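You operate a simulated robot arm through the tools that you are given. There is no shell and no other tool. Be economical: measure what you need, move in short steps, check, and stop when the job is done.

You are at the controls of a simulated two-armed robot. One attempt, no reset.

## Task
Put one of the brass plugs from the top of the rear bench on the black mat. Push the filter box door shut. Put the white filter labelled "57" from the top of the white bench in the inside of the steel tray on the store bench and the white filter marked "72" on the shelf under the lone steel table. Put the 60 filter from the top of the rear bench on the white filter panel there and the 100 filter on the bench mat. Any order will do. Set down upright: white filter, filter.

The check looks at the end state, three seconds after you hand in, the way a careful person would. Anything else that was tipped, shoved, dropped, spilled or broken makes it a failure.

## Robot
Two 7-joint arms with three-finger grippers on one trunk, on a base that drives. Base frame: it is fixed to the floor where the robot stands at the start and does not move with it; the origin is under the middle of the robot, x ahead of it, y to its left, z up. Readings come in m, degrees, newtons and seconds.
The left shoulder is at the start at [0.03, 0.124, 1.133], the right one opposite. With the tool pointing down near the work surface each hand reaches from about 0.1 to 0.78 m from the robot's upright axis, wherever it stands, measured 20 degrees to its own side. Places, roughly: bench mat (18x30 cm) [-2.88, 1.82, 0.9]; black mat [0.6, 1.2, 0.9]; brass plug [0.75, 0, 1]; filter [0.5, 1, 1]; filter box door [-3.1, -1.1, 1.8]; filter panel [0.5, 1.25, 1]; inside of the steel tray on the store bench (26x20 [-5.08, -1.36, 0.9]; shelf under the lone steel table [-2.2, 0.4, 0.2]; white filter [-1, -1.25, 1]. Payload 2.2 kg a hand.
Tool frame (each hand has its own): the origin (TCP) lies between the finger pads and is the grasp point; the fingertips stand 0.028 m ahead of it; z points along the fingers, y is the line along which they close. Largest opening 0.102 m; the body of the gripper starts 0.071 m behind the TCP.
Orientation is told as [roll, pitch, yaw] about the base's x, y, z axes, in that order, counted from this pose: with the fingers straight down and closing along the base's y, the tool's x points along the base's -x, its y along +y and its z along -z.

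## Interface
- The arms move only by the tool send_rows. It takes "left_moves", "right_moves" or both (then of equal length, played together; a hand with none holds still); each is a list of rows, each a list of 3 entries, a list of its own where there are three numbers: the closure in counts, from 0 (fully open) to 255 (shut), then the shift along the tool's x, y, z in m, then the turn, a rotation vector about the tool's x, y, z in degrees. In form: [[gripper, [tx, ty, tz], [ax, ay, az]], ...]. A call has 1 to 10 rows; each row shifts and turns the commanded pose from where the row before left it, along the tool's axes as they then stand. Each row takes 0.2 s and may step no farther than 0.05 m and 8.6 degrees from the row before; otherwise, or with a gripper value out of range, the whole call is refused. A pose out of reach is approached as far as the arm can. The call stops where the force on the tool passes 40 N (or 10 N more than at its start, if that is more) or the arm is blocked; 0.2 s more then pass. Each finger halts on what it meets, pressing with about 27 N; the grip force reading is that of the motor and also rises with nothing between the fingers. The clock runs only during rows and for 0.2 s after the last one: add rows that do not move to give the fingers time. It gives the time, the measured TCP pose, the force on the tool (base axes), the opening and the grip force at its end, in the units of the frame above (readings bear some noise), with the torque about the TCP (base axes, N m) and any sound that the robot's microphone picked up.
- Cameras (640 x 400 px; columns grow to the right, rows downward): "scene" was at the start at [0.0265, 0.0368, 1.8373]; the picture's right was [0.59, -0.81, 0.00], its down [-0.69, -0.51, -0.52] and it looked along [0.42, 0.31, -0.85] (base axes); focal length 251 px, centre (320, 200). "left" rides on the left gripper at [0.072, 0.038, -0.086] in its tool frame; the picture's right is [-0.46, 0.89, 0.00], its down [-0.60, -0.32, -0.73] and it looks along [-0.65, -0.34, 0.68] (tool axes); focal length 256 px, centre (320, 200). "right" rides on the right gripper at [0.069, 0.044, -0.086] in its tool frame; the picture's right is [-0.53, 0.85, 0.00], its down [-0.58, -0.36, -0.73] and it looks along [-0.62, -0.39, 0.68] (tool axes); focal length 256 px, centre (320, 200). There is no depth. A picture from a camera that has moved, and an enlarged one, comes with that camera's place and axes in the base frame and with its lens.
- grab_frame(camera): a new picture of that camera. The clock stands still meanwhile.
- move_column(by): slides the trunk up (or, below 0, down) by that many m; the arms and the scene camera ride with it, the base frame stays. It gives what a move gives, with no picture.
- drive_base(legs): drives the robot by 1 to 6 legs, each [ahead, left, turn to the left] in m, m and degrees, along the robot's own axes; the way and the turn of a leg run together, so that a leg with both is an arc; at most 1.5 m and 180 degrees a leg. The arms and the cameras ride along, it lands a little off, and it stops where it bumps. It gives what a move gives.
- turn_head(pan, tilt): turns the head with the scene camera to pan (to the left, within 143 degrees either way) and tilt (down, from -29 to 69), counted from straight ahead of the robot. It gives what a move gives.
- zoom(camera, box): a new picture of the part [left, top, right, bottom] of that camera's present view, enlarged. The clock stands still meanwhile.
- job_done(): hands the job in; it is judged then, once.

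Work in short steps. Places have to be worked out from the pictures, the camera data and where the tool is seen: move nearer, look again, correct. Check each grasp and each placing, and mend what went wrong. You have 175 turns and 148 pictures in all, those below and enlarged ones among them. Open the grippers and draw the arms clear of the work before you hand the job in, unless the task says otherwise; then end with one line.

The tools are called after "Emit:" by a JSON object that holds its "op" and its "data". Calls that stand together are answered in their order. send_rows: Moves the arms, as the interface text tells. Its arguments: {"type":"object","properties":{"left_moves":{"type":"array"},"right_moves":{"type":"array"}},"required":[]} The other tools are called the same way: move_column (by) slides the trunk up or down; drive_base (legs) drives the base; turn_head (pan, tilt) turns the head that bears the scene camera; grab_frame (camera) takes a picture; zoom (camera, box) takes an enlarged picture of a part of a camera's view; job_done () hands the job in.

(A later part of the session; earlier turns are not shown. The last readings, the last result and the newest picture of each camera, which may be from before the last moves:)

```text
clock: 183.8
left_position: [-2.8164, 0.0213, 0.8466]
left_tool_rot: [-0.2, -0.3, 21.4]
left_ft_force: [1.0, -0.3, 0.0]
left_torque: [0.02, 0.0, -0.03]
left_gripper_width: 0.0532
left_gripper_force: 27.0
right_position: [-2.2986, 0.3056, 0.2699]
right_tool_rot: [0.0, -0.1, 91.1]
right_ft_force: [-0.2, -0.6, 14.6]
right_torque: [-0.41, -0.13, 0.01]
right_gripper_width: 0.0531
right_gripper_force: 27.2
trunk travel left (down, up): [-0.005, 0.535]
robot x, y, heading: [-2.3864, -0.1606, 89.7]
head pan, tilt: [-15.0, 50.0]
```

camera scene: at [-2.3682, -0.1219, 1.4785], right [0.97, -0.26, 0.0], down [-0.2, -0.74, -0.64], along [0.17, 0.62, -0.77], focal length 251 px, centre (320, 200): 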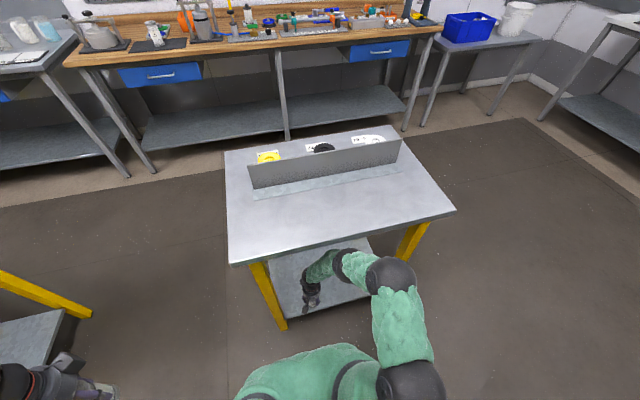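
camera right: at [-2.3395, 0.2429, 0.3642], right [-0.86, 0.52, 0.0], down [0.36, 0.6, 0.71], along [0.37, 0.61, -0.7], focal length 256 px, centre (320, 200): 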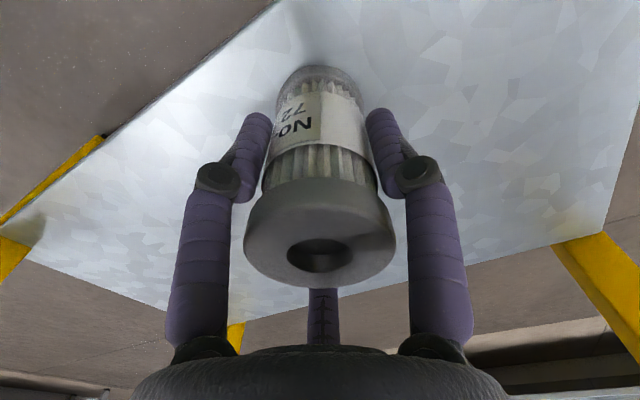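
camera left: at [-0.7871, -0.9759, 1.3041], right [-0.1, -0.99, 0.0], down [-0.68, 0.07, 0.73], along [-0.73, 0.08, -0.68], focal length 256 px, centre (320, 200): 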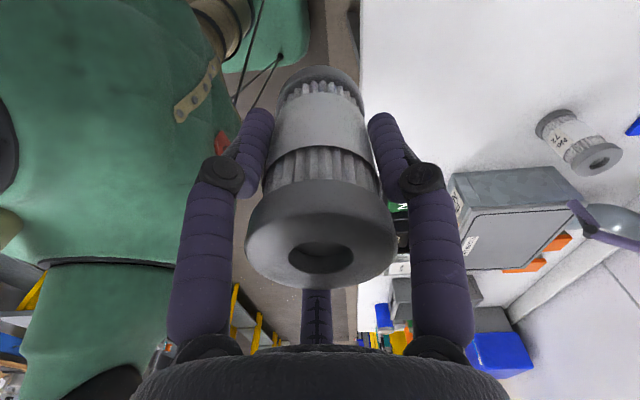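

Contact on the shelf at 14 N. Ease 1 mm, open gradually. Because the table edge limits raising, I'll then turn the hand 90° around the standing filter and slip off sideways.

Emit:
{"op": "send_rows", "data": {"right_moves": [[255, [0, 0, -0.001], [0, 0, 0]], [120, [0, 0, 0], [0, 0, 0]], [80, [0, 0, 0], [0, 0, 0]], [40, [0, 0, 0], [0, 0, 0]], [0, [0, 0, 0], [0, 0, 0]], [0, [0, 0, 0], [0, 0, 0]]]}}

Emit:
{"op": "grab_frame", "data": {"camera": "right"}}

Emit:
{"op": "zoom", "data": {"camera": "scene", "box": [270, 220, 390, 330]}}

```text
clock: 185.2
left_position: [-2.8156, 0.0226, 0.8464]
left_tool_rot: [-0.2, -0.3, 21.6]
left_ft_force: [0.3, -0.6, -0.5]
left_torque: [0.01, 0.0, -0.03]
left_gripper_width: 0.0532
left_gripper_force: 27.1
right_position: [-2.2986, 0.3032, 0.2694]
right_tool_rot: [0.0, 0.0, 91.1]
right_ft_force: [0.3, 0.0, -0.7]
right_torque: [-0.03, 0.02, 0.0]
right_gripper_width: 0.1022
right_gripper_force: 0.0
trunk travel left (down, up): [-0.005, 0.535]
robot x, y, heading: [-2.3872, -0.1623, 90.0]
head pan, tilt: [-15.0, 50.0]
```

```text
67 pictures are left
camera right: at [-2.3418, 0.234, 0.3569], right [-0.86, 0.52, 0.0], down [0.35, 0.58, 0.73], along [0.38, 0.63, -0.68], focal length 256 px, centre (320, 200)
```

right: 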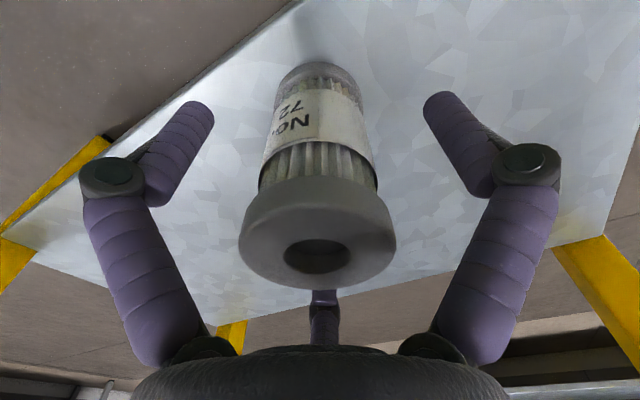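

```text
3.64 times, centred on (330, 275) of scene
camera zoom: at [-2.3683, -0.1216, 1.4783], right [0.97, -0.26, 0.0], down [-0.2, -0.74, -0.64], along [0.17, 0.62, -0.77], focal length 914 px, centre (284, -73)
```

zoom: 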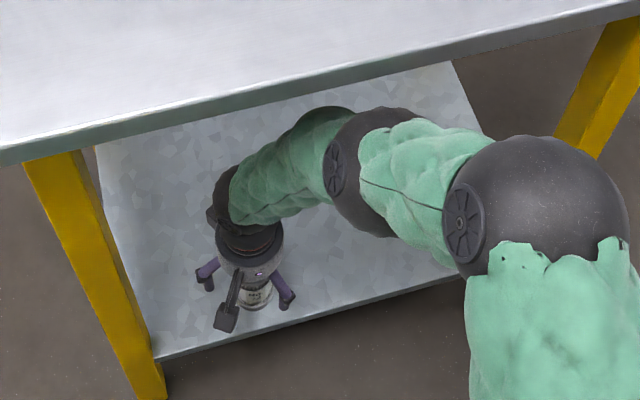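

72 stands upright on the shelf. Rotate the open hand +90° about its axis.

Emit:
{"op": "send_rows", "data": {"right_moves": [[0, [0, 0, 0], [0, 0, 8.5]], [0, [0, 0, 0], [0, 0, 8.5]], [0, [0, 0, 0], [0, 0, 8.5]], [0, [0, 0, 0], [0, 0, 8.5]], [0, [0, 0, 0], [0, 0, 8.5]]]}}

Emit:
{"op": "grab_frame", "data": {"camera": "right"}}

```text
clock: 186.4
left_position: [-2.8155, 0.0222, 0.8452]
left_tool_rot: [-0.2, -0.2, 21.4]
left_ft_force: [-0.3, -0.7, -2.0]
left_torque: [0.0, -0.01, 0.0]
left_gripper_width: 0.0533
left_gripper_force: 27.1
right_position: [-2.2986, 0.3028, 0.2697]
right_tool_rot: [-0.1, -0.1, 48.5]
right_ft_force: [0.3, 0.0, -1.0]
right_torque: [-0.03, 0.0, -0.04]
right_gripper_width: 0.1022
right_gripper_force: 0.0
trunk travel left (down, up): [-0.005, 0.535]
robot x, y, heading: [-2.392, -0.1638, 90.1]
head pan, tilt: [-15.0, 50.0]
```

```text
65 pictures are left
camera right: at [-2.378, 0.2806, 0.357], right [-0.28, 0.96, 0.0], down [0.66, 0.19, 0.73], along [0.7, 0.2, -0.68], focal length 256 px, centre (320, 200)
```

right: 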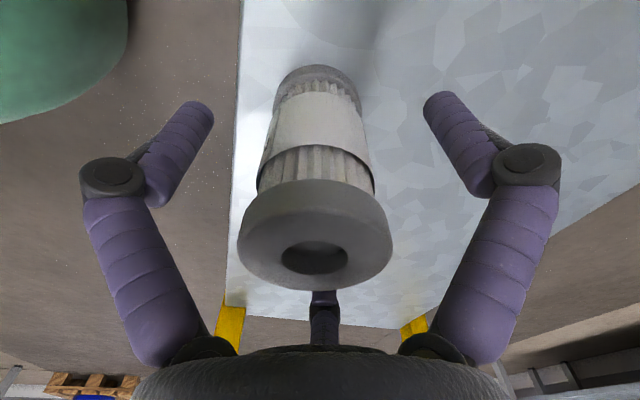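

Undisturbed. Complete the rotation and slide sideways (+x) 9 cm.

Emit:
{"op": "send_rows", "data": {"right_moves": [[0, [0, 0, 0], [0, 0, 8.5]], [0, [0, 0, 0], [0, 0, 8.5]], [0, [0, 0, 0], [0, 0, 8.5]], [0, [0, 0, 0], [0, 0, 8.5]], [0, [0, 0, 0], [0, 0, 8.5]], [0, [-0.02, 0, 0], [0, 0, 0]], [0, [-0.025, 0, 0], [0, 0, 0]]]}}

Emit:
{"op": "grab_frame", "data": {"camera": "right"}}

Emit:
{"op": "zoom", "data": {"camera": "scene", "box": [270, 220, 390, 330]}}

```text
clock: 188.0
left_position: [-2.8163, 0.0214, 0.8447]
left_tool_rot: [-0.2, -0.3, 21.5]
left_ft_force: [0.1, -0.1, -0.4]
left_torque: [0.01, 0.03, 0.05]
left_gripper_width: 0.0534
left_gripper_force: 26.8
right_position: [-2.2552, 0.3078, 0.2693]
right_tool_rot: [-0.1, 0.0, 6.1]
right_ft_force: [0.2, -0.4, 0.0]
right_torque: [-0.01, 0.0, 0.01]
right_gripper_width: 0.1019
right_gripper_force: 0.0
trunk travel left (down, up): [-0.005, 0.535]
robot x, y, heading: [-2.3864, -0.1653, 90.0]
head pan, tilt: [-15.0, 50.0]
```

```text
64 pictures are left
camera right: at [-2.3278, 0.3441, 0.3558], right [0.44, 0.9, 0.0], down [0.61, -0.3, 0.73], along [0.66, -0.32, -0.68], focal length 256 px, centre (320, 200)
```

right: 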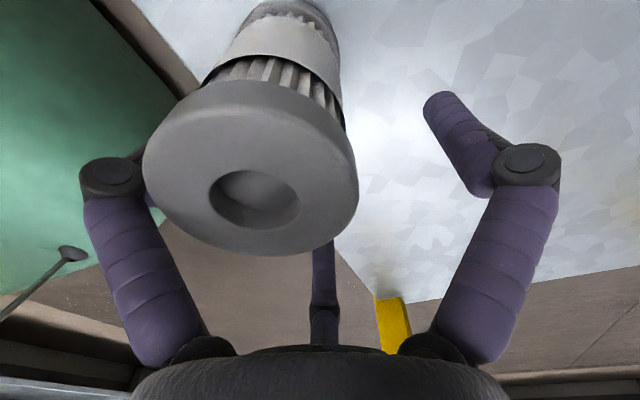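

```text
3.64 times, centred on (330, 275) of scene
camera zoom: at [-2.3681, -0.1216, 1.4783], right [0.97, -0.26, 0.0], down [-0.2, -0.74, -0.64], along [0.17, 0.62, -0.77], focal length 914 px, centre (284, -73)
```

zoom: 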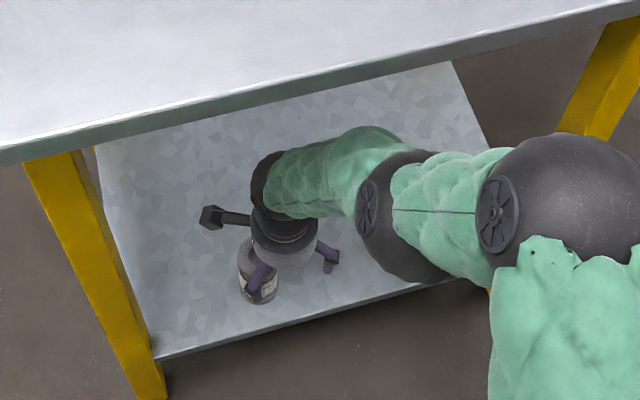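

Sliding free. 4 cm more, then retreat toward the robot.

Emit:
{"op": "send_rows", "data": {"right_moves": [[0, [-0.02, 0, 0], [0, 0, 0]], [0, [-0.02, 0, 0], [0, 0, 0]], [0, [0, -0.04, 0], [0, 0, 0]], [0, [0, -0.04, 0], [0, 0, 0]]]}}

Emit:
{"op": "zoom", "data": {"camera": "scene", "box": [270, 220, 390, 330]}}

```text
clock: 189.0
left_position: [-2.8156, 0.0211, 0.8461]
left_tool_rot: [-0.1, -0.3, 21.6]
left_ft_force: [-1.3, 0.0, -1.3]
left_torque: [0.02, 0.03, 0.05]
left_gripper_width: 0.0532
left_gripper_force: 27.7
right_position: [-2.2039, 0.2329, 0.2711]
right_tool_rot: [0.1, 0.0, 6.1]
right_ft_force: [0.3, 0.8, 0.7]
right_torque: [-0.06, 0.01, 0.0]
right_gripper_width: 0.1021
right_gripper_force: 0.0
trunk travel left (down, up): [-0.005, 0.535]
robot x, y, heading: [-2.3912, -0.1609, 89.8]
head pan, tilt: [-15.0, 50.0]
```

```text
3.64 times, centred on (330, 275) of scene
camera zoom: at [-2.3683, -0.1219, 1.4783], right [0.97, -0.26, 0.0], down [-0.2, -0.74, -0.64], along [0.17, 0.62, -0.77], focal length 914 px, centre (284, -73)
```

zoom: 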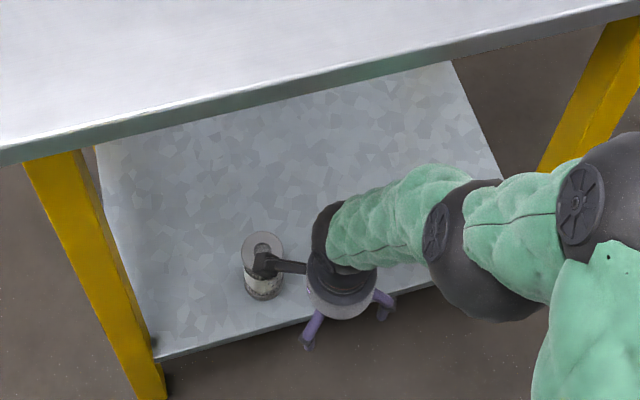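

Filter stands well on the shelf. Now drive back 0.3, raise the hand and trunk.

Emit:
{"op": "drive_base", "data": {"legs": [[-0.3, 0, 0]]}}

Emit:
{"op": "grab_frame", "data": {"camera": "scene"}}

```text
clock: 191.0
left_position: [-2.8166, -0.2771, 0.846]
left_tool_rot: [-0.2, -0.4, 21.5]
left_ft_force: [0.9, 0.2, 0.0]
left_torque: [-0.01, 0.0, -0.05]
left_gripper_width: 0.0531
left_gripper_force: 27.5
right_position: [-2.2048, -0.067, 0.2713]
right_tool_rot: [0.0, 0.0, 6.1]
right_ft_force: [-0.2, 0.5, -0.5]
right_torque: [0.01, -0.01, 0.01]
right_gripper_width: 0.102
right_gripper_force: 0.0
trunk travel left (down, up): [-0.005, 0.535]
robot x, y, heading: [-2.3903, -0.4625, 90.0]
head pan, tilt: [-15.0, 50.0]
```

```text
61 pictures are left
camera scene: at [-2.3689, -0.4209, 1.4783], right [0.97, -0.26, 0.0], down [-0.2, -0.74, -0.64], along [0.17, 0.62, -0.77], focal length 251 px, centre (320, 200)
```

scene: 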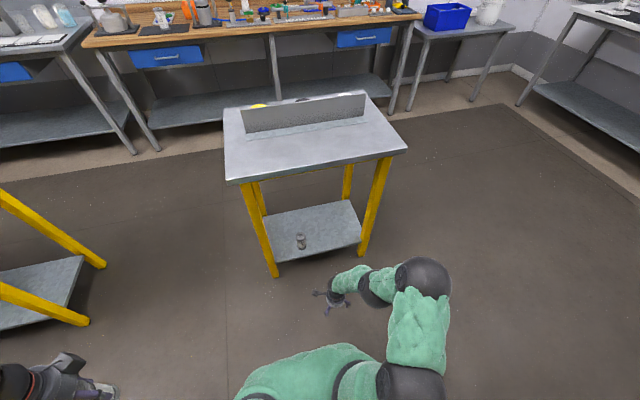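

72 is safely on the shelf and the table hasn't shifted. Raise the right hand and trunk, then look for the filter box door.

Emit:
{"op": "send_rows", "data": {"right_moves": [[0, [0, 0, -0.05], [0, 0, 0]], [0, [0, 0, -0.05], [0, 0, 0]], [0, [0, 0, -0.05], [0, 0, 0]], [0, [0, 0, -0.05], [0, 0, 0]], [0, [0, 0, -0.05], [0, 0, 0]], [0, [0, 0, -0.05], [0, 0, 0]], [0, [0, 0, -0.05], [0, 0, 0]], [0, [0, 0, -0.05], [0, 0, 0]], [0, [0, 0, -0.05], [0, 0, 0]], [0, [0, 0, -0.05], [0, 0, 0]]]}}

Emit:
{"op": "move_column", "data": {"by": 0.37}}

Emit:
{"op": "turn_head", "data": {"pan": 135, "tilt": 10}}

Emit:
{"op": "grab_frame", "data": {"camera": "scene"}}

```text
clock: 193.2
left_position: [-2.8173, -0.2767, 0.8463]
left_tool_rot: [-0.2, -0.2, 21.5]
left_ft_force: [0.2, 0.1, -0.8]
left_torque: [-0.04, -0.03, -0.01]
left_gripper_width: 0.053
left_gripper_force: 27.3
right_position: [-2.2043, -0.0674, 0.7691]
right_tool_rot: [-0.2, 0.2, 6.1]
right_ft_force: [-0.4, 0.0, -1.2]
right_torque: [-0.02, -0.01, -0.02]
right_gripper_width: 0.1019
right_gripper_force: 0.1
trunk travel left (down, up): [-0.005, 0.535]
robot x, y, heading: [-2.3898, -0.4653, 89.5]
head pan, tilt: [-15.0, 50.0]
```

```text
clock: 196.8
left_position: [-2.816, -0.2782, 1.2159]
left_tool_rot: [-0.2, -0.3, 21.5]
left_ft_force: [0.3, 0.8, -1.1]
left_torque: [0.03, 0.0, 0.03]
left_gripper_width: 0.0533
left_gripper_force: 26.9
right_position: [-2.2037, -0.0669, 1.1377]
right_tool_rot: [0.0, 0.0, 6.1]
right_ft_force: [-0.1, -0.5, 0.3]
right_torque: [0.02, -0.01, 0.01]
right_gripper_width: 0.1023
right_gripper_force: 0.0
trunk travel left (down, up): [-0.375, 0.165]
robot x, y, heading: [-2.3914, -0.4602, 89.8]
head pan, tilt: [-15.0, 50.0]
```

```text
clock: 199.2
left_position: [-2.8161, -0.2772, 1.2159]
left_tool_rot: [-0.2, -0.2, 21.5]
left_ft_force: [0.6, -0.5, -0.8]
left_torque: [0.01, 0.01, -0.02]
left_gripper_width: 0.0533
left_gripper_force: 27.3
right_position: [-2.2041, -0.0675, 1.1402]
right_tool_rot: [-0.1, 0.1, 6.1]
right_ft_force: [0.0, 0.0, -0.3]
right_torque: [-0.02, -0.01, 0.01]
right_gripper_width: 0.1019
right_gripper_force: 0.2
trunk travel left (down, up): [-0.375, 0.165]
robot x, y, heading: [-2.3926, -0.4598, 90.0]
head pan, tilt: [135.0, 10.0]
```

```text
60 pictures are left
camera scene: at [-2.4549, -0.5606, 1.9102], right [-0.71, 0.71, 0.0], down [0.12, 0.12, -0.98], along [-0.7, -0.69, -0.17], focal length 251 px, centre (320, 200)
```

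scene: 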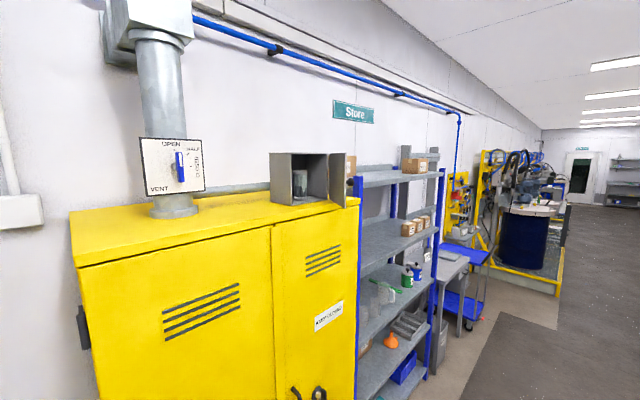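

The filter box is the grey box on top of the yellow cabinet. Zoom in.

Emit:
{"op": "zoom", "data": {"camera": "scene", "box": [240, 130, 400, 230]}}

```text
4.00 times, centred on (320, 180) of scene
camera zoom: at [-2.4549, -0.5606, 1.9102], right [-0.71, 0.71, 0.0], down [0.12, 0.12, -0.98], along [-0.7, -0.69, -0.17], focal length 1006 px, centre (320, 280)
```

zoom: 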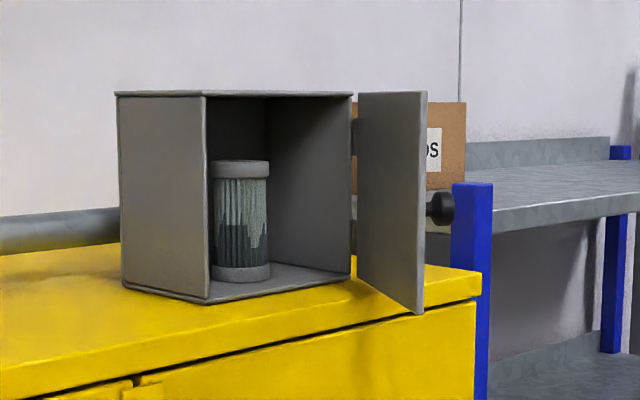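

The box door (hinge at about (−3.125, −1.18), open ~62°, z 1.755–1.92) must be pushed from its outer face. Retract the right hand, turn round and move in front of it.

Emit:
{"op": "send_rows", "data": {"right_moves": [[255, [0, -0.045, -0.02], [0, 0, 0]], [255, [0, -0.045, -0.02], [0, 0, 0]], [255, [0, -0.045, -0.02], [0, 0, 0]]]}}

Emit:
{"op": "drive_base", "data": {"legs": [[0.06, 0, 0], [0, 0, 90], [0, 0, 90], [0.1, -0.5, 0]]}}

Emit:
{"op": "move_column", "data": {"by": 0.16}}

Emit:
{"op": "turn_head", "data": {"pan": -15, "tilt": 15}}

Emit:
{"op": "grab_frame", "data": {"camera": "scene"}}

```text
clock: 200.0
left_position: [-2.8172, -0.2787, 1.2171]
left_tool_rot: [-0.1, -0.3, 21.7]
left_ft_force: [-0.4, -1.4, -0.5]
left_torque: [0.04, 0.01, 0.02]
left_gripper_width: 0.0534
left_gripper_force: 27.0
right_position: [-2.1898, -0.2041, 1.1989]
right_tool_rot: [0.1, 0.0, 6.1]
right_ft_force: [0.2, 0.0, 0.0]
right_torque: [0.09, 0.03, 0.03]
right_gripper_width: 0.0022
right_gripper_force: 26.8
trunk travel left (down, up): [-0.375, 0.165]
robot x, y, heading: [-2.3907, -0.4655, 89.7]
head pan, tilt: [135.0, 10.0]
```

```text
clock: 211.2
left_position: [-2.4567, -0.684, 1.2163]
left_tool_rot: [-0.3, -0.3, -157.2]
left_ft_force: [0.4, 0.9, -0.9]
left_torque: [0.0, -0.05, -0.01]
left_gripper_width: 0.0533
left_gripper_force: 27.4
right_position: [-3.0816, -0.7737, 1.199]
right_tool_rot: [0.0, 0.1, -172.6]
right_ft_force: [-0.2, -0.4, 0.1]
right_torque: [-0.04, -0.02, -0.02]
right_gripper_width: 0.0022
right_gripper_force: 26.7
trunk travel left (down, up): [-0.375, 0.165]
robot x, y, heading: [-2.8847, -0.5082, -89.1]
head pan, tilt: [135.0, 10.0]
```

```text
clock: 213.0
left_position: [-2.4563, -0.6834, 1.3761]
left_tool_rot: [-0.2, -0.2, -157.1]
left_ft_force: [-0.3, 0.1, -0.2]
left_torque: [0.0, -0.02, 0.01]
left_gripper_width: 0.0532
left_gripper_force: 27.2
right_position: [-3.082, -0.7743, 1.3599]
right_tool_rot: [0.1, 0.0, -172.6]
right_ft_force: [0.1, 0.7, -0.1]
right_torque: [0.03, 0.01, -0.01]
right_gripper_width: 0.002
right_gripper_force: 27.2
trunk travel left (down, up): [-0.535, 0.005]
robot x, y, heading: [-2.8825, -0.512, -88.9]
head pan, tilt: [135.0, 10.0]
```

```text
clock: 215.4
left_position: [-2.4559, -0.6825, 1.3751]
left_tool_rot: [-0.2, -0.3, -157.2]
left_ft_force: [0.4, -0.6, -0.4]
left_torque: [-0.01, 0.0, 0.0]
left_gripper_width: 0.053
left_gripper_force: 27.2
right_position: [-3.0811, -0.7739, 1.3588]
right_tool_rot: [0.0, 0.0, -172.6]
right_ft_force: [0.4, 0.3, -0.1]
right_torque: [0.01, 0.01, -0.05]
right_gripper_width: 0.0019
right_gripper_force: 27.5
trunk travel left (down, up): [-0.535, 0.005]
robot x, y, heading: [-2.8837, -0.5084, -88.8]
head pan, tilt: [-15.0, 15.0]
```

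```text
58 pictures are left
camera scene: at [-2.9078, -0.5739, 2.062], right [-0.97, 0.24, 0.0], down [0.06, 0.25, -0.97], along [-0.23, -0.94, -0.26], focal length 251 px, centre (320, 200)
```

scene: 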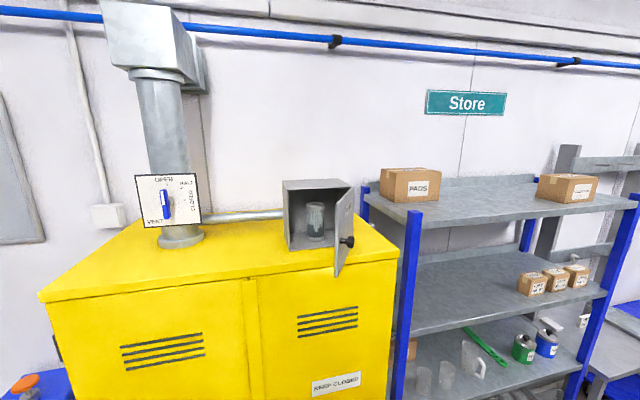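

Door free edge at about (−3.10, −1.08). Reposition the base a bit right/back, raise the closed right hand, and turn it to point forward.

Emit:
{"op": "drive_base", "data": {"legs": [[-0.1, -0.2, -1.2]]}}

Emit:
{"op": "send_rows", "data": {"right_moves": [[255, [0, 0, -0.05], [0, 0, 0]], [255, [0, 0, -0.05], [0, 0, 0]], [255, [0, 0.04, -0.03], [0, 0, 0]], [255, [0, 0.04, -0.03], [0, 0, 0]], [255, [0, 0.04, -0.03], [0, 0, 0]], [255, [0, 0.04, -0.03], [0, 0, 0]], [255, [0, 0.02, -0.03], [0, 0, 0]]]}}

Emit:
{"op": "send_rows", "data": {"right_moves": [[255, [0, 0, 0], [-8.5, 0, 0]], [255, [0, 0, 0], [-8.5, 0, 0]], [255, [0, 0, 0], [-8.5, 0, 0]], [255, [0, 0, 0], [-8.5, 0, 0]], [255, [0, 0, 0], [-8.5, 0, 0]], [255, [0, 0, 0], [-8.5, 0, 0]], [255, [0, 0, 0], [-8.5, 0, 0]], [255, [0, 0, 0], [-8.5, 0, 0]], [255, [0, 0, 0], [-8.5, 0, 0]], [255, [0, 0, 0], [-8.5, 0, 0]]]}}

Emit:
{"op": "grab_frame", "data": {"camera": "scene"}}

```text
clock: 217.1
left_position: [-2.6598, -0.5967, 1.3763]
left_tool_rot: [-0.2, -0.3, -158.2]
left_ft_force: [0.7, 0.1, -0.4]
left_torque: [0.0, 0.01, -0.01]
left_gripper_width: 0.0529
left_gripper_force: 27.7
right_position: [-3.2864, -0.6736, 1.3586]
right_tool_rot: [0.0, -0.1, -173.7]
right_ft_force: [0.4, -0.1, -0.2]
right_torque: [0.01, 0.03, 0.0]
right_gripper_width: 0.0022
right_gripper_force: 27.0
trunk travel left (down, up): [-0.535, 0.005]
robot x, y, heading: [-3.0829, -0.4102, -89.9]
head pan, tilt: [-15.0, 15.0]
```

```text
clock: 218.7
left_position: [-2.6602, -0.5948, 1.3753]
left_tool_rot: [-0.2, -0.3, -158.2]
left_ft_force: [0.0, 0.1, -1.2]
left_torque: [0.01, -0.01, -0.01]
left_gripper_width: 0.0533
left_gripper_force: 26.7
right_position: [-3.2681, -0.8548, 1.6088]
right_tool_rot: [-0.1, 0.0, -173.6]
right_ft_force: [-0.4, 0.2, 0.3]
right_torque: [0.02, -0.01, 0.04]
right_gripper_width: 0.0021
right_gripper_force: 27.1
trunk travel left (down, up): [-0.535, 0.005]
robot x, y, heading: [-3.0857, -0.4127, -89.9]
head pan, tilt: [-15.0, 15.0]
```

```text
clock: 220.9
left_position: [-2.6608, -0.5943, 1.3761]
left_tool_rot: [-0.2, -0.4, -158.1]
left_ft_force: [-0.1, 0.4, -0.1]
left_torque: [-0.02, 0.01, -0.02]
left_gripper_width: 0.0531
left_gripper_force: 26.9
right_position: [-3.2664, -0.8518, 1.6237]
right_tool_rot: [84.5, 0.0, -173.5]
right_ft_force: [0.0, 0.5, 1.2]
right_torque: [0.0, 0.02, -0.01]
right_gripper_width: 0.002
right_gripper_force: 26.9
right hand out of reach, approached as far as the arm can: row 10
trunk travel left (down, up): [-0.535, 0.005]
robot x, y, heading: [-3.0828, -0.4119, -90.0]
head pan, tilt: [-15.0, 15.0]
```

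```text
57 pictures are left
camera scene: at [-3.1101, -0.4757, 2.0621], right [-0.97, 0.26, 0.0], down [0.07, 0.25, -0.97], along [-0.25, -0.93, -0.26], focal length 251 px, centre (320, 200)
```

scene: 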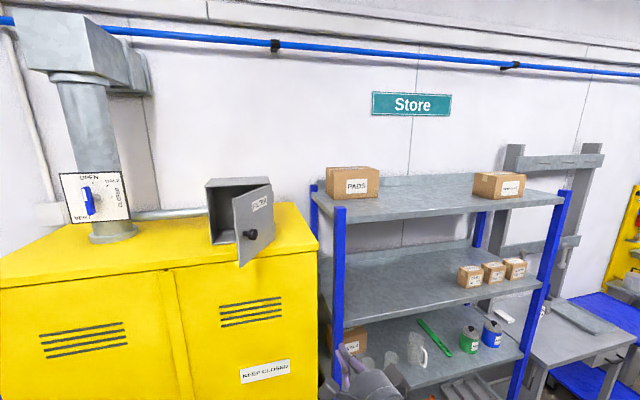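

Clear view: hinge ≈(−3.15, −1.18), free edge ≈(−3.06, −1.035), knob at z≈1.83. Raise the forward-pointing hand to z≈1.85.

Emit:
{"op": "send_rows", "data": {"right_moves": [[255, [0, 0.045, 0], [0, 0, 0]], [255, [0, 0.045, 0], [0, 0, 0]], [255, [0, 0.045, 0], [0, 0, 0]], [255, [0, 0.045, 0], [0, 0, 0]], [255, [0, 0.04, 0], [0, 0, 0]]]}}

Emit:
{"op": "turn_head", "data": {"pan": 0, "tilt": 20}}

Emit:
{"op": "grab_frame", "data": {"camera": "scene"}}

Emit:
{"op": "grab_frame", "data": {"camera": "right"}}

```text
clock: 222.1
left_position: [-2.661, -0.5956, 1.3758]
left_tool_rot: [-0.2, -0.3, -158.3]
left_ft_force: [0.1, 0.4, -0.6]
left_torque: [0.01, -0.01, 0.0]
left_gripper_width: 0.0531
left_gripper_force: 27.1
right_position: [-3.2658, -0.8713, 1.8414]
right_tool_rot: [84.8, 0.0, -173.6]
right_ft_force: [0.4, 0.6, -0.3]
right_torque: [0.01, 0.01, -0.01]
right_gripper_width: 0.0023
right_gripper_force: 26.8
trunk travel left (down, up): [-0.535, 0.005]
robot x, y, heading: [-3.0886, -0.4116, -89.9]
head pan, tilt: [-15.0, 15.0]
```

```text
clock: 222.8
left_position: [-2.6605, -0.5956, 1.3763]
left_tool_rot: [-0.2, -0.3, -158.2]
left_ft_force: [-1.4, 0.4, -1.0]
left_torque: [0.0, 0.02, -0.03]
left_gripper_width: 0.0533
left_gripper_force: 27.4
right_position: [-3.2657, -0.8701, 1.8419]
right_tool_rot: [85.0, 0.0, -173.7]
right_ft_force: [0.3, -0.1, 0.6]
right_torque: [0.0, 0.0, -0.02]
right_gripper_width: 0.0025
right_gripper_force: 26.8
trunk travel left (down, up): [-0.535, 0.005]
robot x, y, heading: [-3.0868, -0.4149, -89.8]
head pan, tilt: [0.0, 20.0]
```

```text
56 pictures are left
camera scene: at [-3.0861, -0.4795, 2.0539], right [-1.0, 0.0, 0.0], down [0.0, 0.34, -0.94], along [0.0, -0.94, -0.34], focal length 251 px, centre (320, 200)
```

scene: 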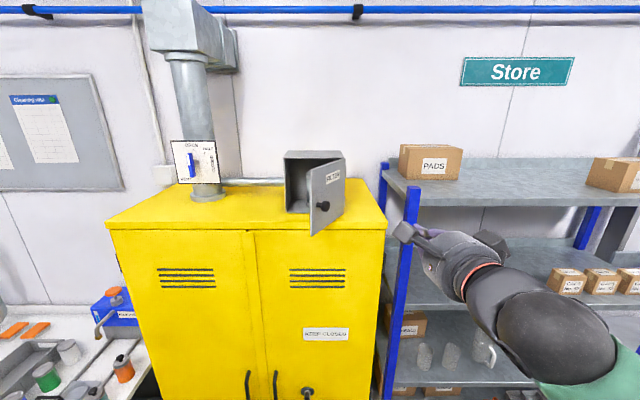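

```text
55 pictures are left
camera right: at [-3.208, -0.7816, 1.8941], right [-0.52, -0.13, 0.84], down [-0.66, 0.69, -0.3], along [-0.54, -0.71, -0.45], focal length 256 px, centre (320, 200)
```

right: 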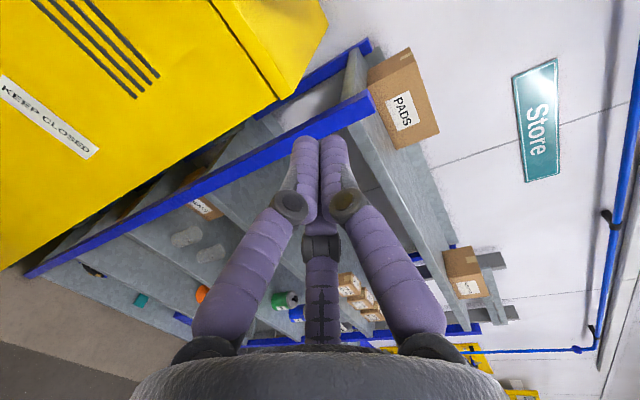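

Bring the closed fingers to the outer side of the door at (−3.13, −1.0, 1.885), above the knob.

Emit:
{"op": "send_rows", "data": {"right_moves": [[255, [0.033, 0.0118, 0.01], [0, 0, 0]], [255, [0.033, 0.0118, 0.01], [0, 0, 0]], [255, [0.033, 0.0118, 0.01], [0, 0, 0]], [255, [0.033, 0.0118, 0.01], [0, 0, 0]], [255, [-0.0037, 0.003, 0.033], [0, 0, 0]], [255, [-0.0037, 0.003, 0.033], [0, 0, 0]], [255, [-0.0037, 0.003, 0.033], [0, 0, 0]]]}}

Emit:
{"op": "zoom", "data": {"camera": "scene", "box": [250, 110, 450, 270]}}

Emit:
{"op": "grab_frame", "data": {"camera": "right"}}

```text
clock: 224.4
left_position: [-2.6581, -0.5967, 1.3752]
left_tool_rot: [-0.3, -0.3, -158.2]
left_ft_force: [0.0, -0.2, -1.0]
left_torque: [0.01, 0.0, 0.02]
left_gripper_width: 0.0531
left_gripper_force: 27.1
right_position: [-3.1303, -1.0054, 1.8835]
right_tool_rot: [84.9, 0.1, -173.6]
right_ft_force: [0.8, 0.6, -0.2]
right_torque: [-0.03, 0.03, -0.01]
right_gripper_width: 0.0023
right_gripper_force: 26.8
trunk travel left (down, up): [-0.535, 0.005]
robot x, y, heading: [-3.0846, -0.4119, -90.2]
head pan, tilt: [0.0, 20.0]
```

```text
2.50 times, centred on (350, 190) of scene
camera zoom: at [-3.0843, -0.4822, 2.0538], right [-1.0, 0.0, 0.0], down [0.0, 0.34, -0.94], along [0.0, -0.94, -0.34], focal length 629 px, centre (245, 225)
```

zoom: 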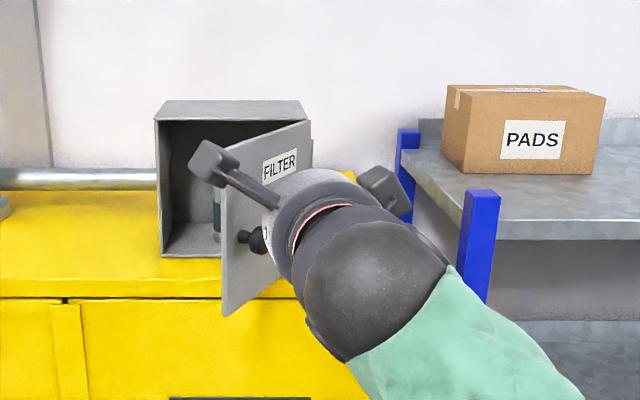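

```text
53 pictures are left
camera right: at [-3.0711, -0.9158, 1.9364], right [-0.52, -0.13, 0.84], down [-0.66, 0.69, -0.3], along [-0.54, -0.71, -0.45], focal length 256 px, centre (320, 200)
```

right: 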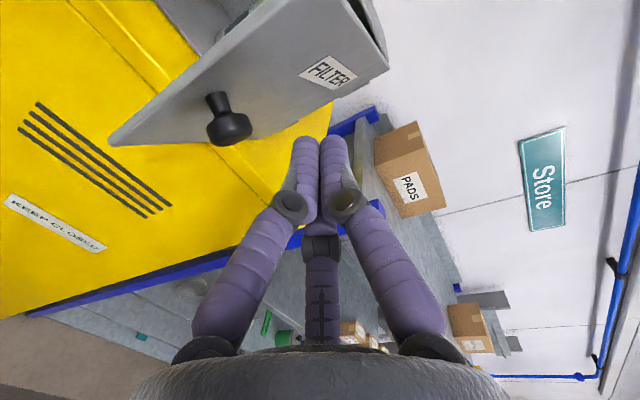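

Fingers are well placed outside the door. Push toward +x/−y in small steps.

Emit:
{"op": "send_rows", "data": {"right_moves": [[255, [0.0104, 0.0013, 0.0152], [0, 0, 0]], [255, [0.0104, 0.0013, 0.0152], [0, 0, 0]], [255, [0.0104, 0.0013, 0.0152], [0, 0, 0]], [255, [0.0104, 0.0013, 0.0152], [0, 0, 0]], [255, [0.0104, 0.0013, 0.0152], [0, 0, 0]]]}}

Emit:
{"op": "grab_frame", "data": {"camera": "right"}}

```text
clock: 225.6
left_position: [-2.659, -0.596, 1.3759]
left_tool_rot: [-0.4, -0.3, -158.2]
left_ft_force: [0.2, 0.2, -0.6]
left_torque: [0.02, -0.01, -0.04]
left_gripper_width: 0.0532
left_gripper_force: 27.3
right_position: [-3.0694, -1.0733, 1.8852]
right_tool_rot: [84.9, 0.0, -173.6]
right_ft_force: [0.3, -0.5, 0.2]
right_torque: [0.01, -0.03, -0.01]
right_gripper_width: 0.0022
right_gripper_force: 26.7
trunk travel left (down, up): [-0.535, 0.005]
robot x, y, heading: [-3.0878, -0.4113, -89.8]
head pan, tilt: [0.0, 20.0]
```

```text
52 pictures are left
camera right: at [-3.0105, -0.9833, 1.9367], right [-0.52, -0.13, 0.84], down [-0.66, 0.69, -0.3], along [-0.54, -0.71, -0.45], focal length 256 px, centre (320, 200)
```

right: 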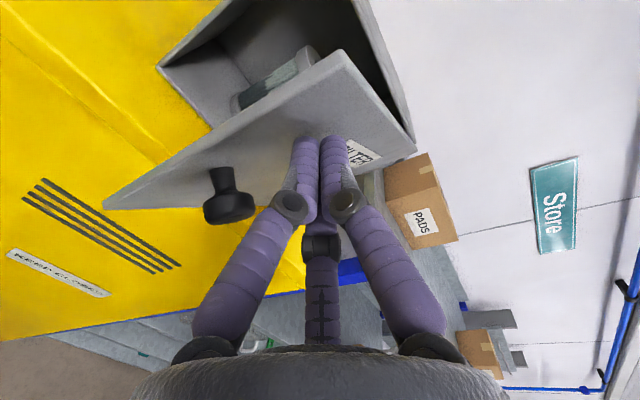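

Door appears to be yielding. Continue the same push.

Emit:
{"op": "send_rows", "data": {"right_moves": [[255, [0.0104, 0.0013, 0.0152], [0, 0, 0]], [255, [0.0104, 0.0013, 0.0152], [0, 0, 0]], [255, [0.0104, 0.0013, 0.0152], [0, 0, 0]], [255, [0.0104, 0.0013, 0.0152], [0, 0, 0]]]}}

Emit:
{"op": "grab_frame", "data": {"camera": "right"}}

Emit:
{"op": "zoom", "data": {"camera": "scene", "box": [250, 110, 450, 270]}}

```text
clock: 226.6
left_position: [-2.6584, -0.5964, 1.3754]
left_tool_rot: [-0.3, -0.5, -158.1]
left_ft_force: [0.2, -0.3, -0.5]
left_torque: [-0.01, 0.01, 0.03]
left_gripper_width: 0.0533
left_gripper_force: 27.1
right_position: [-3.0201, -1.1299, 1.8836]
right_tool_rot: [84.8, 0.0, -173.7]
right_ft_force: [0.5, -1.0, -0.1]
right_torque: [0.0, -0.02, -0.01]
right_gripper_width: 0.0023
right_gripper_force: 26.9
trunk travel left (down, up): [-0.535, 0.005]
robot x, y, heading: [-3.0871, -0.4134, -90.1]
head pan, tilt: [0.0, 20.0]
```

```text
51 pictures are left
camera right: at [-2.9613, -1.0407, 1.9355], right [-0.52, -0.13, 0.84], down [-0.66, 0.69, -0.3], along [-0.54, -0.71, -0.45], focal length 256 px, centre (320, 200)
```

right: 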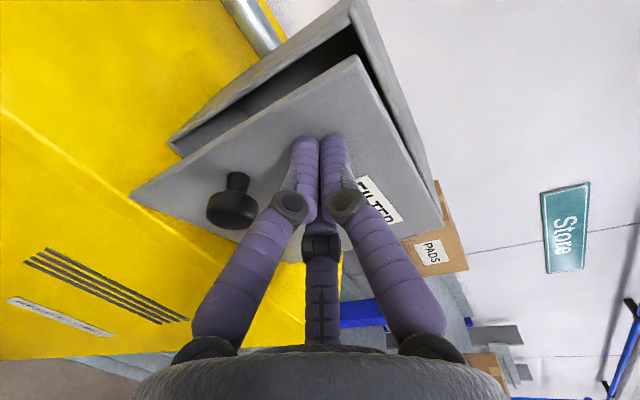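

```text
2.50 times, centred on (350, 190) of scene
camera zoom: at [-3.0838, -0.482, 2.0538], right [-1.0, 0.0, 0.0], down [0.0, 0.34, -0.94], along [0.0, -0.94, -0.34], focal length 629 px, centre (245, 225)
```

zoom: 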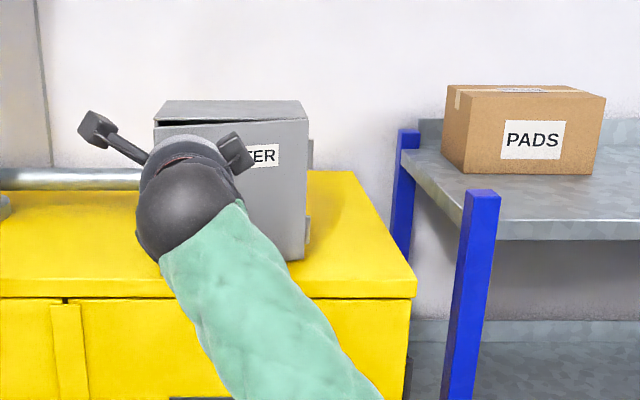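

Almost shut. Push straight in (−y) with small steps.

Emit:
{"op": "send_rows", "data": {"right_moves": [[255, [0.0, 0.001, 0.012], [0, 0, 0]], [255, [0.0, 0.001, 0.012], [0, 0, 0]], [255, [0.0, 0.0005, 0.007], [0, 0, 0]]]}}

Emit:
{"op": "grab_frame", "data": {"camera": "right"}}

```text
clock: 227.4
left_position: [-2.6603, -0.5938, 1.3744]
left_tool_rot: [-0.2, -0.3, -158.2]
left_ft_force: [-0.3, 0.9, 0.0]
left_torque: [0.01, 0.0, -0.01]
left_gripper_width: 0.0533
left_gripper_force: 26.7
right_position: [-3.0179, -1.1575, 1.887]
right_tool_rot: [85.0, 0.1, -173.7]
right_ft_force: [0.6, 0.1, 0.4]
right_torque: [0.01, -0.03, -0.01]
right_gripper_width: 0.0023
right_gripper_force: 27.0
trunk travel left (down, up): [-0.535, 0.005]
robot x, y, heading: [-3.0861, -0.4113, -89.6]
head pan, tilt: [0.0, 20.0]
```

```text
49 pictures are left
camera right: at [-2.9598, -1.0684, 1.9378], right [-0.52, -0.13, 0.84], down [-0.66, 0.69, -0.3], along [-0.54, -0.71, -0.45], focal length 256 px, centre (320, 200)
```

right: 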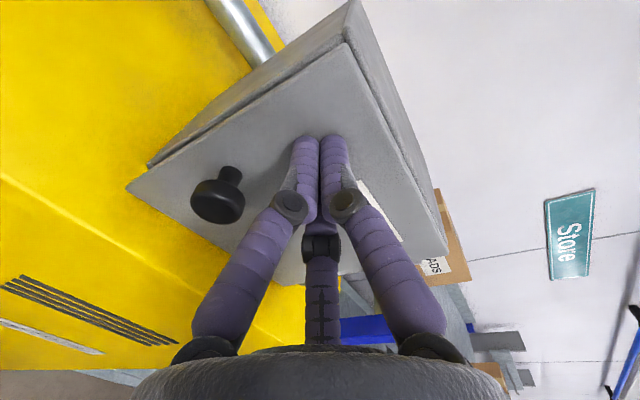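

Very close to shut; a few more millimetres until contact force rises.

Emit:
{"op": "send_rows", "data": {"right_moves": [[255, [0, 0.0005, 0.006], [0, 0, 0]], [255, [0, 0.0005, 0.005], [0, 0, 0]]]}}

Emit:
{"op": "send_rows", "data": {"right_moves": [[255, [0, 0.0003, 0.004], [0, 0, 0]], [255, [0, 0, 0.0], [0, 0, 0]]]}}

Emit:
{"op": "grab_frame", "data": {"camera": "right"}}

```text
clock: 228.0
left_position: [-2.6609, -0.5963, 1.3759]
left_tool_rot: [-0.2, -0.3, -158.1]
left_ft_force: [0.5, 0.7, -0.6]
left_torque: [0.01, 0.0, 0.0]
left_gripper_width: 0.053
left_gripper_force: 26.8
right_position: [-3.0175, -1.1701, 1.8855]
right_tool_rot: [84.9, 0.0, -173.6]
right_ft_force: [-0.1, -0.7, -0.2]
right_torque: [0.05, 0.01, -0.02]
right_gripper_width: 0.0021
right_gripper_force: 27.0
trunk travel left (down, up): [-0.535, 0.005]
robot x, y, heading: [-3.0899, -0.4116, -90.0]
head pan, tilt: [0.0, 20.0]
```

```text
clock: 228.6
left_position: [-2.6609, -0.5944, 1.3751]
left_tool_rot: [-0.2, -0.4, -158.2]
left_ft_force: [0.2, 0.5, -1.1]
left_torque: [-0.02, -0.01, -0.01]
left_gripper_width: 0.0532
left_gripper_force: 27.2
right_position: [-3.0172, -1.1722, 1.886]
right_tool_rot: [85.0, 0.0, -173.7]
right_ft_force: [-0.7, 2.4, -0.1]
right_torque: [-0.01, 0.06, -0.01]
right_gripper_width: 0.0019
right_gripper_force: 27.1
trunk travel left (down, up): [-0.535, 0.005]
robot x, y, heading: [-3.0875, -0.4143, -89.9]
head pan, tilt: [0.0, 20.0]
```

```text
48 pictures are left
camera right: at [-2.9584, -1.0837, 1.9374], right [-0.52, -0.13, 0.84], down [-0.66, 0.69, -0.3], along [-0.54, -0.71, -0.45], focal length 256 px, centre (320, 200)
```

right: 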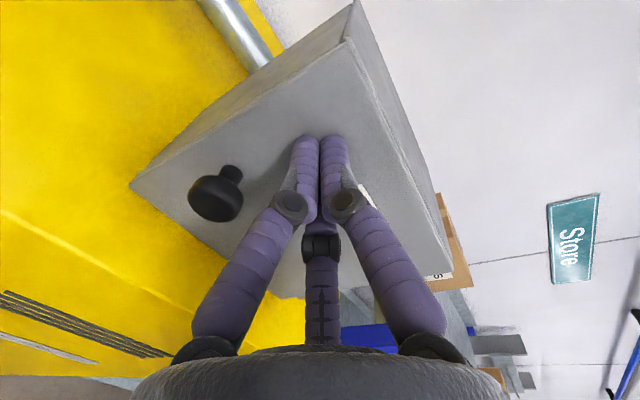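

Flush now with 2.4 N. One light extra press, then withdraw straight back.

Emit:
{"op": "send_rows", "data": {"right_moves": [[255, [0, 0.0002, 0.002], [0, 0, 0]], [255, [0, 0, 0], [0, 0, 0]]]}}

Emit:
{"op": "send_rows", "data": {"right_moves": [[255, [0, 0, -0.03], [0, 0, 0]], [255, [0, 0, -0.045], [0, 0, 0]], [255, [0, 0, -0.045], [0, 0, 0]], [255, [0, 0, -0.045], [0, 0, 0]], [255, [0, 0, -0.045], [0, 0, 0]], [255, [0, 0, -0.045], [0, 0, 0]]]}}

Emit:
{"op": "zoom", "data": {"camera": "scene", "box": [250, 110, 410, 230]}}

```text
clock: 229.2
left_position: [-2.661, -0.594, 1.376]
left_tool_rot: [-0.1, -0.2, -158.2]
left_ft_force: [-1.5, -0.5, -1.1]
left_torque: [-0.01, 0.0, 0.01]
left_gripper_width: 0.0529
left_gripper_force: 26.6
right_position: [-3.016, -1.1727, 1.8872]
right_tool_rot: [85.0, -0.1, -173.6]
right_ft_force: [-1.2, 7.9, -3.6]
right_torque: [0.01, -0.09, -0.07]
right_gripper_width: 0.0023
right_gripper_force: 27.0
trunk travel left (down, up): [-0.535, 0.005]
robot x, y, heading: [-3.0856, -0.4126, -89.8]
head pan, tilt: [0.0, 20.0]
```

```text
clock: 230.6
left_position: [-2.6607, -0.5941, 1.3761]
left_tool_rot: [-0.1, -0.3, -158.2]
left_ft_force: [-0.2, -0.6, -1.1]
left_torque: [-0.03, -0.06, 0.02]
left_gripper_width: 0.0533
left_gripper_force: 26.8
right_position: [-3.0451, -0.9203, 1.9083]
right_tool_rot: [84.9, 0.1, -173.7]
right_ft_force: [-0.6, 0.8, -0.1]
right_torque: [-0.01, -0.01, 0.01]
right_gripper_width: 0.002
right_gripper_force: 27.1
trunk travel left (down, up): [-0.535, 0.005]
robot x, y, heading: [-3.0894, -0.4141, -89.8]
head pan, tilt: [0.0, 20.0]
```

```text
3.33 times, centred on (330, 170) of scene
camera zoom: at [-3.0869, -0.4776, 2.054], right [-1.0, 0.0, 0.0], down [0.0, 0.34, -0.94], along [0.0, -0.94, -0.34], focal length 838 px, centre (287, 300)
```

zoom: 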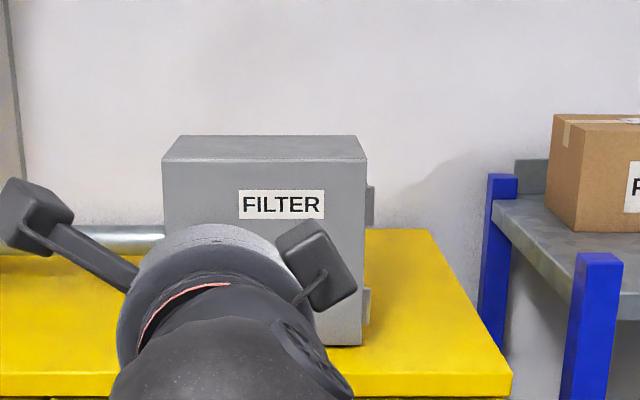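

Door is shut flush. Back the base off, lower the right hand and return it to tool-down, tucked.

Emit:
{"op": "drive_base", "data": {"legs": [[-0.1, 0, 0]]}}

Emit:
{"op": "send_rows", "data": {"right_moves": [[255, [0, -0.05, 0], [0, 0, 0]], [255, [0, -0.05, 0], [0, 0, 0]], [255, [0, -0.05, 0], [0, 0, 0]], [255, [0, -0.05, 0], [0, 0, 0]], [255, [0, -0.05, 0], [0, 0, 0]], [255, [0, -0.05, 0], [0, 0, 0]], [255, [-0.04, 0, 0], [0, 0, 0]], [255, [-0.04, 0, 0], [0, 0, 0]]]}}

Emit:
{"op": "send_rows", "data": {"right_moves": [[255, [0, 0, 0], [8.5, 0, 0]], [255, [0, 0, 0], [8.5, 0, 0]], [255, [0, 0, 0], [8.5, 0, 0]], [255, [0, 0, 0], [8.5, 0, 0]], [255, [0, 0, 0], [8.5, 0, 0]], [255, [0, 0, 0], [8.5, 0, 0]], [255, [0, 0, 0], [8.5, 0, 0]], [255, [0, 0, 0], [8.5, 0, 0]], [255, [0, 0, 0], [8.5, 0, 0]], [255, [0, 0, 0], [8.5, 0, 0]]]}}

Emit:
{"op": "send_rows", "data": {"right_moves": [[255, [0, -0.04, 0.03], [0, 0, 0]], [255, [0, -0.04, 0.03], [0, 0, 0]], [255, [0, -0.04, 0.03], [0, 0, 0]], [255, [0, -0.04, 0.03], [0, 0, 0]], [255, [0, -0.04, 0.03], [0, 0, 0]]]}}

Emit:
{"op": "move_column", "data": {"by": -0.16}}

Emit:
{"op": "turn_head", "data": {"pan": -75, "tilt": 25}}

Emit:
{"op": "grab_frame", "data": {"camera": "scene"}}

```text
clock: 231.8
left_position: [-2.6584, -0.495, 1.3758]
left_tool_rot: [-0.2, -0.3, -158.4]
left_ft_force: [0.4, 0.1, -0.9]
left_torque: [0.02, -0.03, -0.01]
left_gripper_width: 0.0531
left_gripper_force: 26.7
right_position: [-3.0443, -0.8228, 1.907]
right_tool_rot: [85.0, 0.0, -173.6]
right_ft_force: [0.4, 0.7, 0.6]
right_torque: [-0.01, -0.01, 0.06]
right_gripper_width: 0.0021
right_gripper_force: 26.7
trunk travel left (down, up): [-0.535, 0.005]
robot x, y, heading: [-3.0906, -0.3128, -90.0]
head pan, tilt: [0.0, 20.0]
```

```text
clock: 233.6
left_position: [-2.6613, -0.4949, 1.3767]
left_tool_rot: [-0.1, -0.2, -158.3]
left_ft_force: [-0.5, -0.6, -0.6]
left_torque: [-0.03, -0.01, 0.01]
left_gripper_width: 0.0532
left_gripper_force: 27.2
right_position: [-3.147, -0.8034, 1.6723]
right_tool_rot: [85.0, 0.0, -173.6]
right_ft_force: [0.4, 0.0, 0.2]
right_torque: [-0.01, 0.01, 0.01]
right_gripper_width: 0.0019
right_gripper_force: 26.9
right hand out of reach, approached as far as the arm can: row 5, 6
trunk travel left (down, up): [-0.535, 0.005]
robot x, y, heading: [-3.0882, -0.312, -89.8]
head pan, tilt: [0.0, 20.0]
```

```text
clock: 235.8
left_position: [-2.66, -0.4973, 1.3749]
left_tool_rot: [-0.3, -0.2, -158.2]
left_ft_force: [0.0, -0.5, -1.0]
left_torque: [0.02, 0.04, -0.03]
left_gripper_width: 0.0531
left_gripper_force: 27.3
right_position: [-3.1448, -0.8048, 1.6694]
right_tool_rot: [-0.3, 0.1, -173.7]
right_ft_force: [0.0, -0.8, 0.4]
right_torque: [0.0, 0.02, 0.0]
right_gripper_width: 0.0021
right_gripper_force: 26.4
trunk travel left (down, up): [-0.535, 0.005]
robot x, y, heading: [-3.0913, -0.3096, -90.2]
head pan, tilt: [0.0, 20.0]
```

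```text
clock: 237.0
left_position: [-2.6605, -0.4942, 1.3765]
left_tool_rot: [-0.1, -0.4, -158.3]
left_ft_force: [-0.4, 0.0, -0.5]
left_torque: [-0.03, -0.01, -0.02]
left_gripper_width: 0.0531
left_gripper_force: 27.5
right_position: [-3.1691, -0.6026, 1.5202]
right_tool_rot: [0.1, 0.1, -173.7]
right_ft_force: [-0.7, 0.5, -0.5]
right_torque: [-0.01, 0.02, 0.01]
right_gripper_width: 0.002
right_gripper_force: 27.0
trunk travel left (down, up): [-0.535, 0.005]
robot x, y, heading: [-3.0847, -0.3094, -89.9]
head pan, tilt: [0.0, 20.0]
```

```text
clock: 238.8
left_position: [-2.6598, -0.4957, 1.2167]
left_tool_rot: [-0.2, -0.3, -158.3]
left_ft_force: [-0.7, 0.5, -0.2]
left_torque: [0.01, 0.0, -0.03]
left_gripper_width: 0.0529
left_gripper_force: 26.9
right_position: [-3.1679, -0.6054, 1.3604]
right_tool_rot: [-0.1, 0.0, -173.7]
right_ft_force: [-0.2, 0.5, 0.3]
right_torque: [0.03, 0.0, -0.01]
right_gripper_width: 0.0022
right_gripper_force: 27.1
trunk travel left (down, up): [-0.375, 0.165]
robot x, y, heading: [-3.0897, -0.3111, -90.0]
head pan, tilt: [0.0, 20.0]
```

```text
clock: 240.3
left_position: [-2.6603, -0.4957, 1.2157]
left_tool_rot: [-0.2, -0.3, -158.3]
left_ft_force: [-1.2, 0.1, -0.6]
left_torque: [0.04, -0.02, 0.0]
left_gripper_width: 0.0532
left_gripper_force: 27.1
right_position: [-3.1679, -0.6044, 1.3601]
right_tool_rot: [-0.1, 0.0, -173.6]
right_ft_force: [0.3, -1.0, -0.4]
right_torque: [-0.02, -0.01, 0.0]
right_gripper_width: 0.0023
right_gripper_force: 26.8
trunk travel left (down, up): [-0.375, 0.165]
robot x, y, heading: [-3.0874, -0.3137, -89.8]
head pan, tilt: [-75.0, 25.0]
```

```text
46 pictures are left
camera scene: at [-3.1752, -0.3108, 1.8858], right [-0.26, 0.97, 0.0], down [0.41, 0.11, -0.91], along [-0.88, -0.24, -0.42], focal length 251 px, centre (320, 200)
```

scene: 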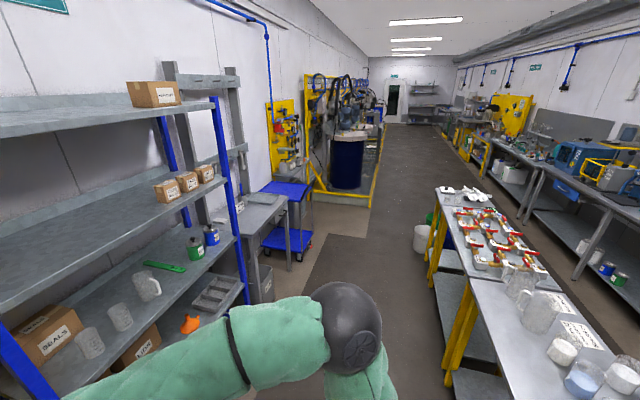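

Store bench is the small grey table beyond the shelving. Strafe along the aisle and look at it.

Emit:
{"op": "drive_base", "data": {"legs": [[0, -1.0, 0], [0, -0.95, 0]]}}

Emit:
{"op": "turn_head", "data": {"pan": 0, "tilt": 40}}

Emit:
{"op": "grab_frame", "data": {"camera": "scene"}}

```text
clock: 250.1
left_position: [-4.6153, -0.4906, 1.2158]
left_tool_rot: [-0.2, -0.3, -158.2]
left_ft_force: [0.4, -0.8, -0.1]
left_torque: [0.01, 0.0, 0.03]
left_gripper_width: 0.0533
left_gripper_force: 27.3
right_position: [-5.1231, -0.5996, 1.3595]
right_tool_rot: [-0.1, 0.0, -173.7]
right_ft_force: [0.5, 1.5, 0.5]
right_torque: [-0.02, -0.02, -0.01]
right_gripper_width: 0.0025
right_gripper_force: 27.2
trunk travel left (down, up): [-0.375, 0.165]
robot x, y, heading: [-5.0423, -0.3084, -89.9]
head pan, tilt: [-75.0, 25.0]
```

```text
clock: 251.5
left_position: [-4.6128, -0.4908, 1.2169]
left_tool_rot: [-0.2, -0.2, -158.3]
left_ft_force: [-0.6, 0.0, -1.0]
left_torque: [0.01, -0.02, 0.02]
left_gripper_width: 0.0529
left_gripper_force: 26.7
right_position: [-5.1227, -0.5994, 1.3596]
right_tool_rot: [0.0, 0.0, -173.7]
right_ft_force: [0.0, 0.6, -1.0]
right_torque: [-0.01, 0.02, 0.01]
right_gripper_width: 0.002
right_gripper_force: 27.0
trunk travel left (down, up): [-0.375, 0.165]
robot x, y, heading: [-5.0422, -0.3088, -90.1]
head pan, tilt: [0.0, 40.0]
```

```text
45 pictures are left
camera scene: at [-5.0405, -0.3668, 1.8625], right [-1.0, 0.0, 0.0], down [0.0, 0.64, -0.77], along [0.0, -0.77, -0.64], focal length 251 px, centre (320, 200)
```

scene: 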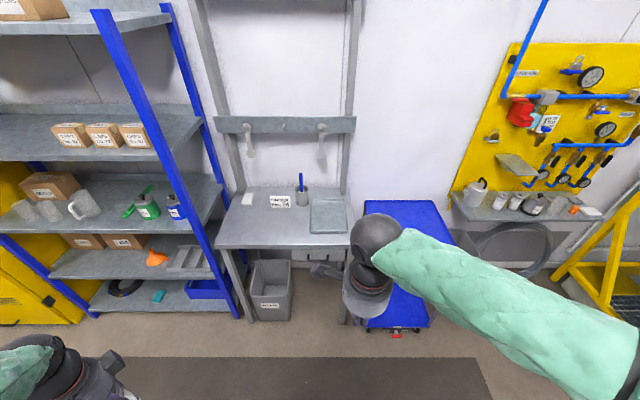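

The steel tray is at the right end of the store bench. Zoom for contents.

Emit:
{"op": "zoom", "data": {"camera": "scene", "box": [210, 160, 370, 270]}}

```text
3.64 times, centred on (290, 215) of scene
camera zoom: at [-5.0405, -0.3668, 1.8625], right [-1.0, 0.0, 0.0], down [0.0, 0.64, -0.77], along [0.0, -0.77, -0.64], focal length 914 px, centre (429, 146)
```

zoom: 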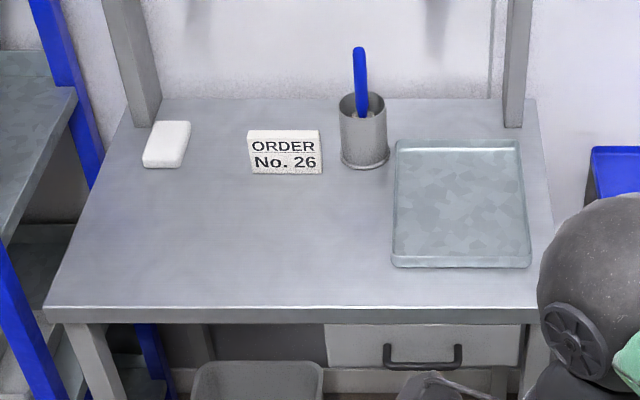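

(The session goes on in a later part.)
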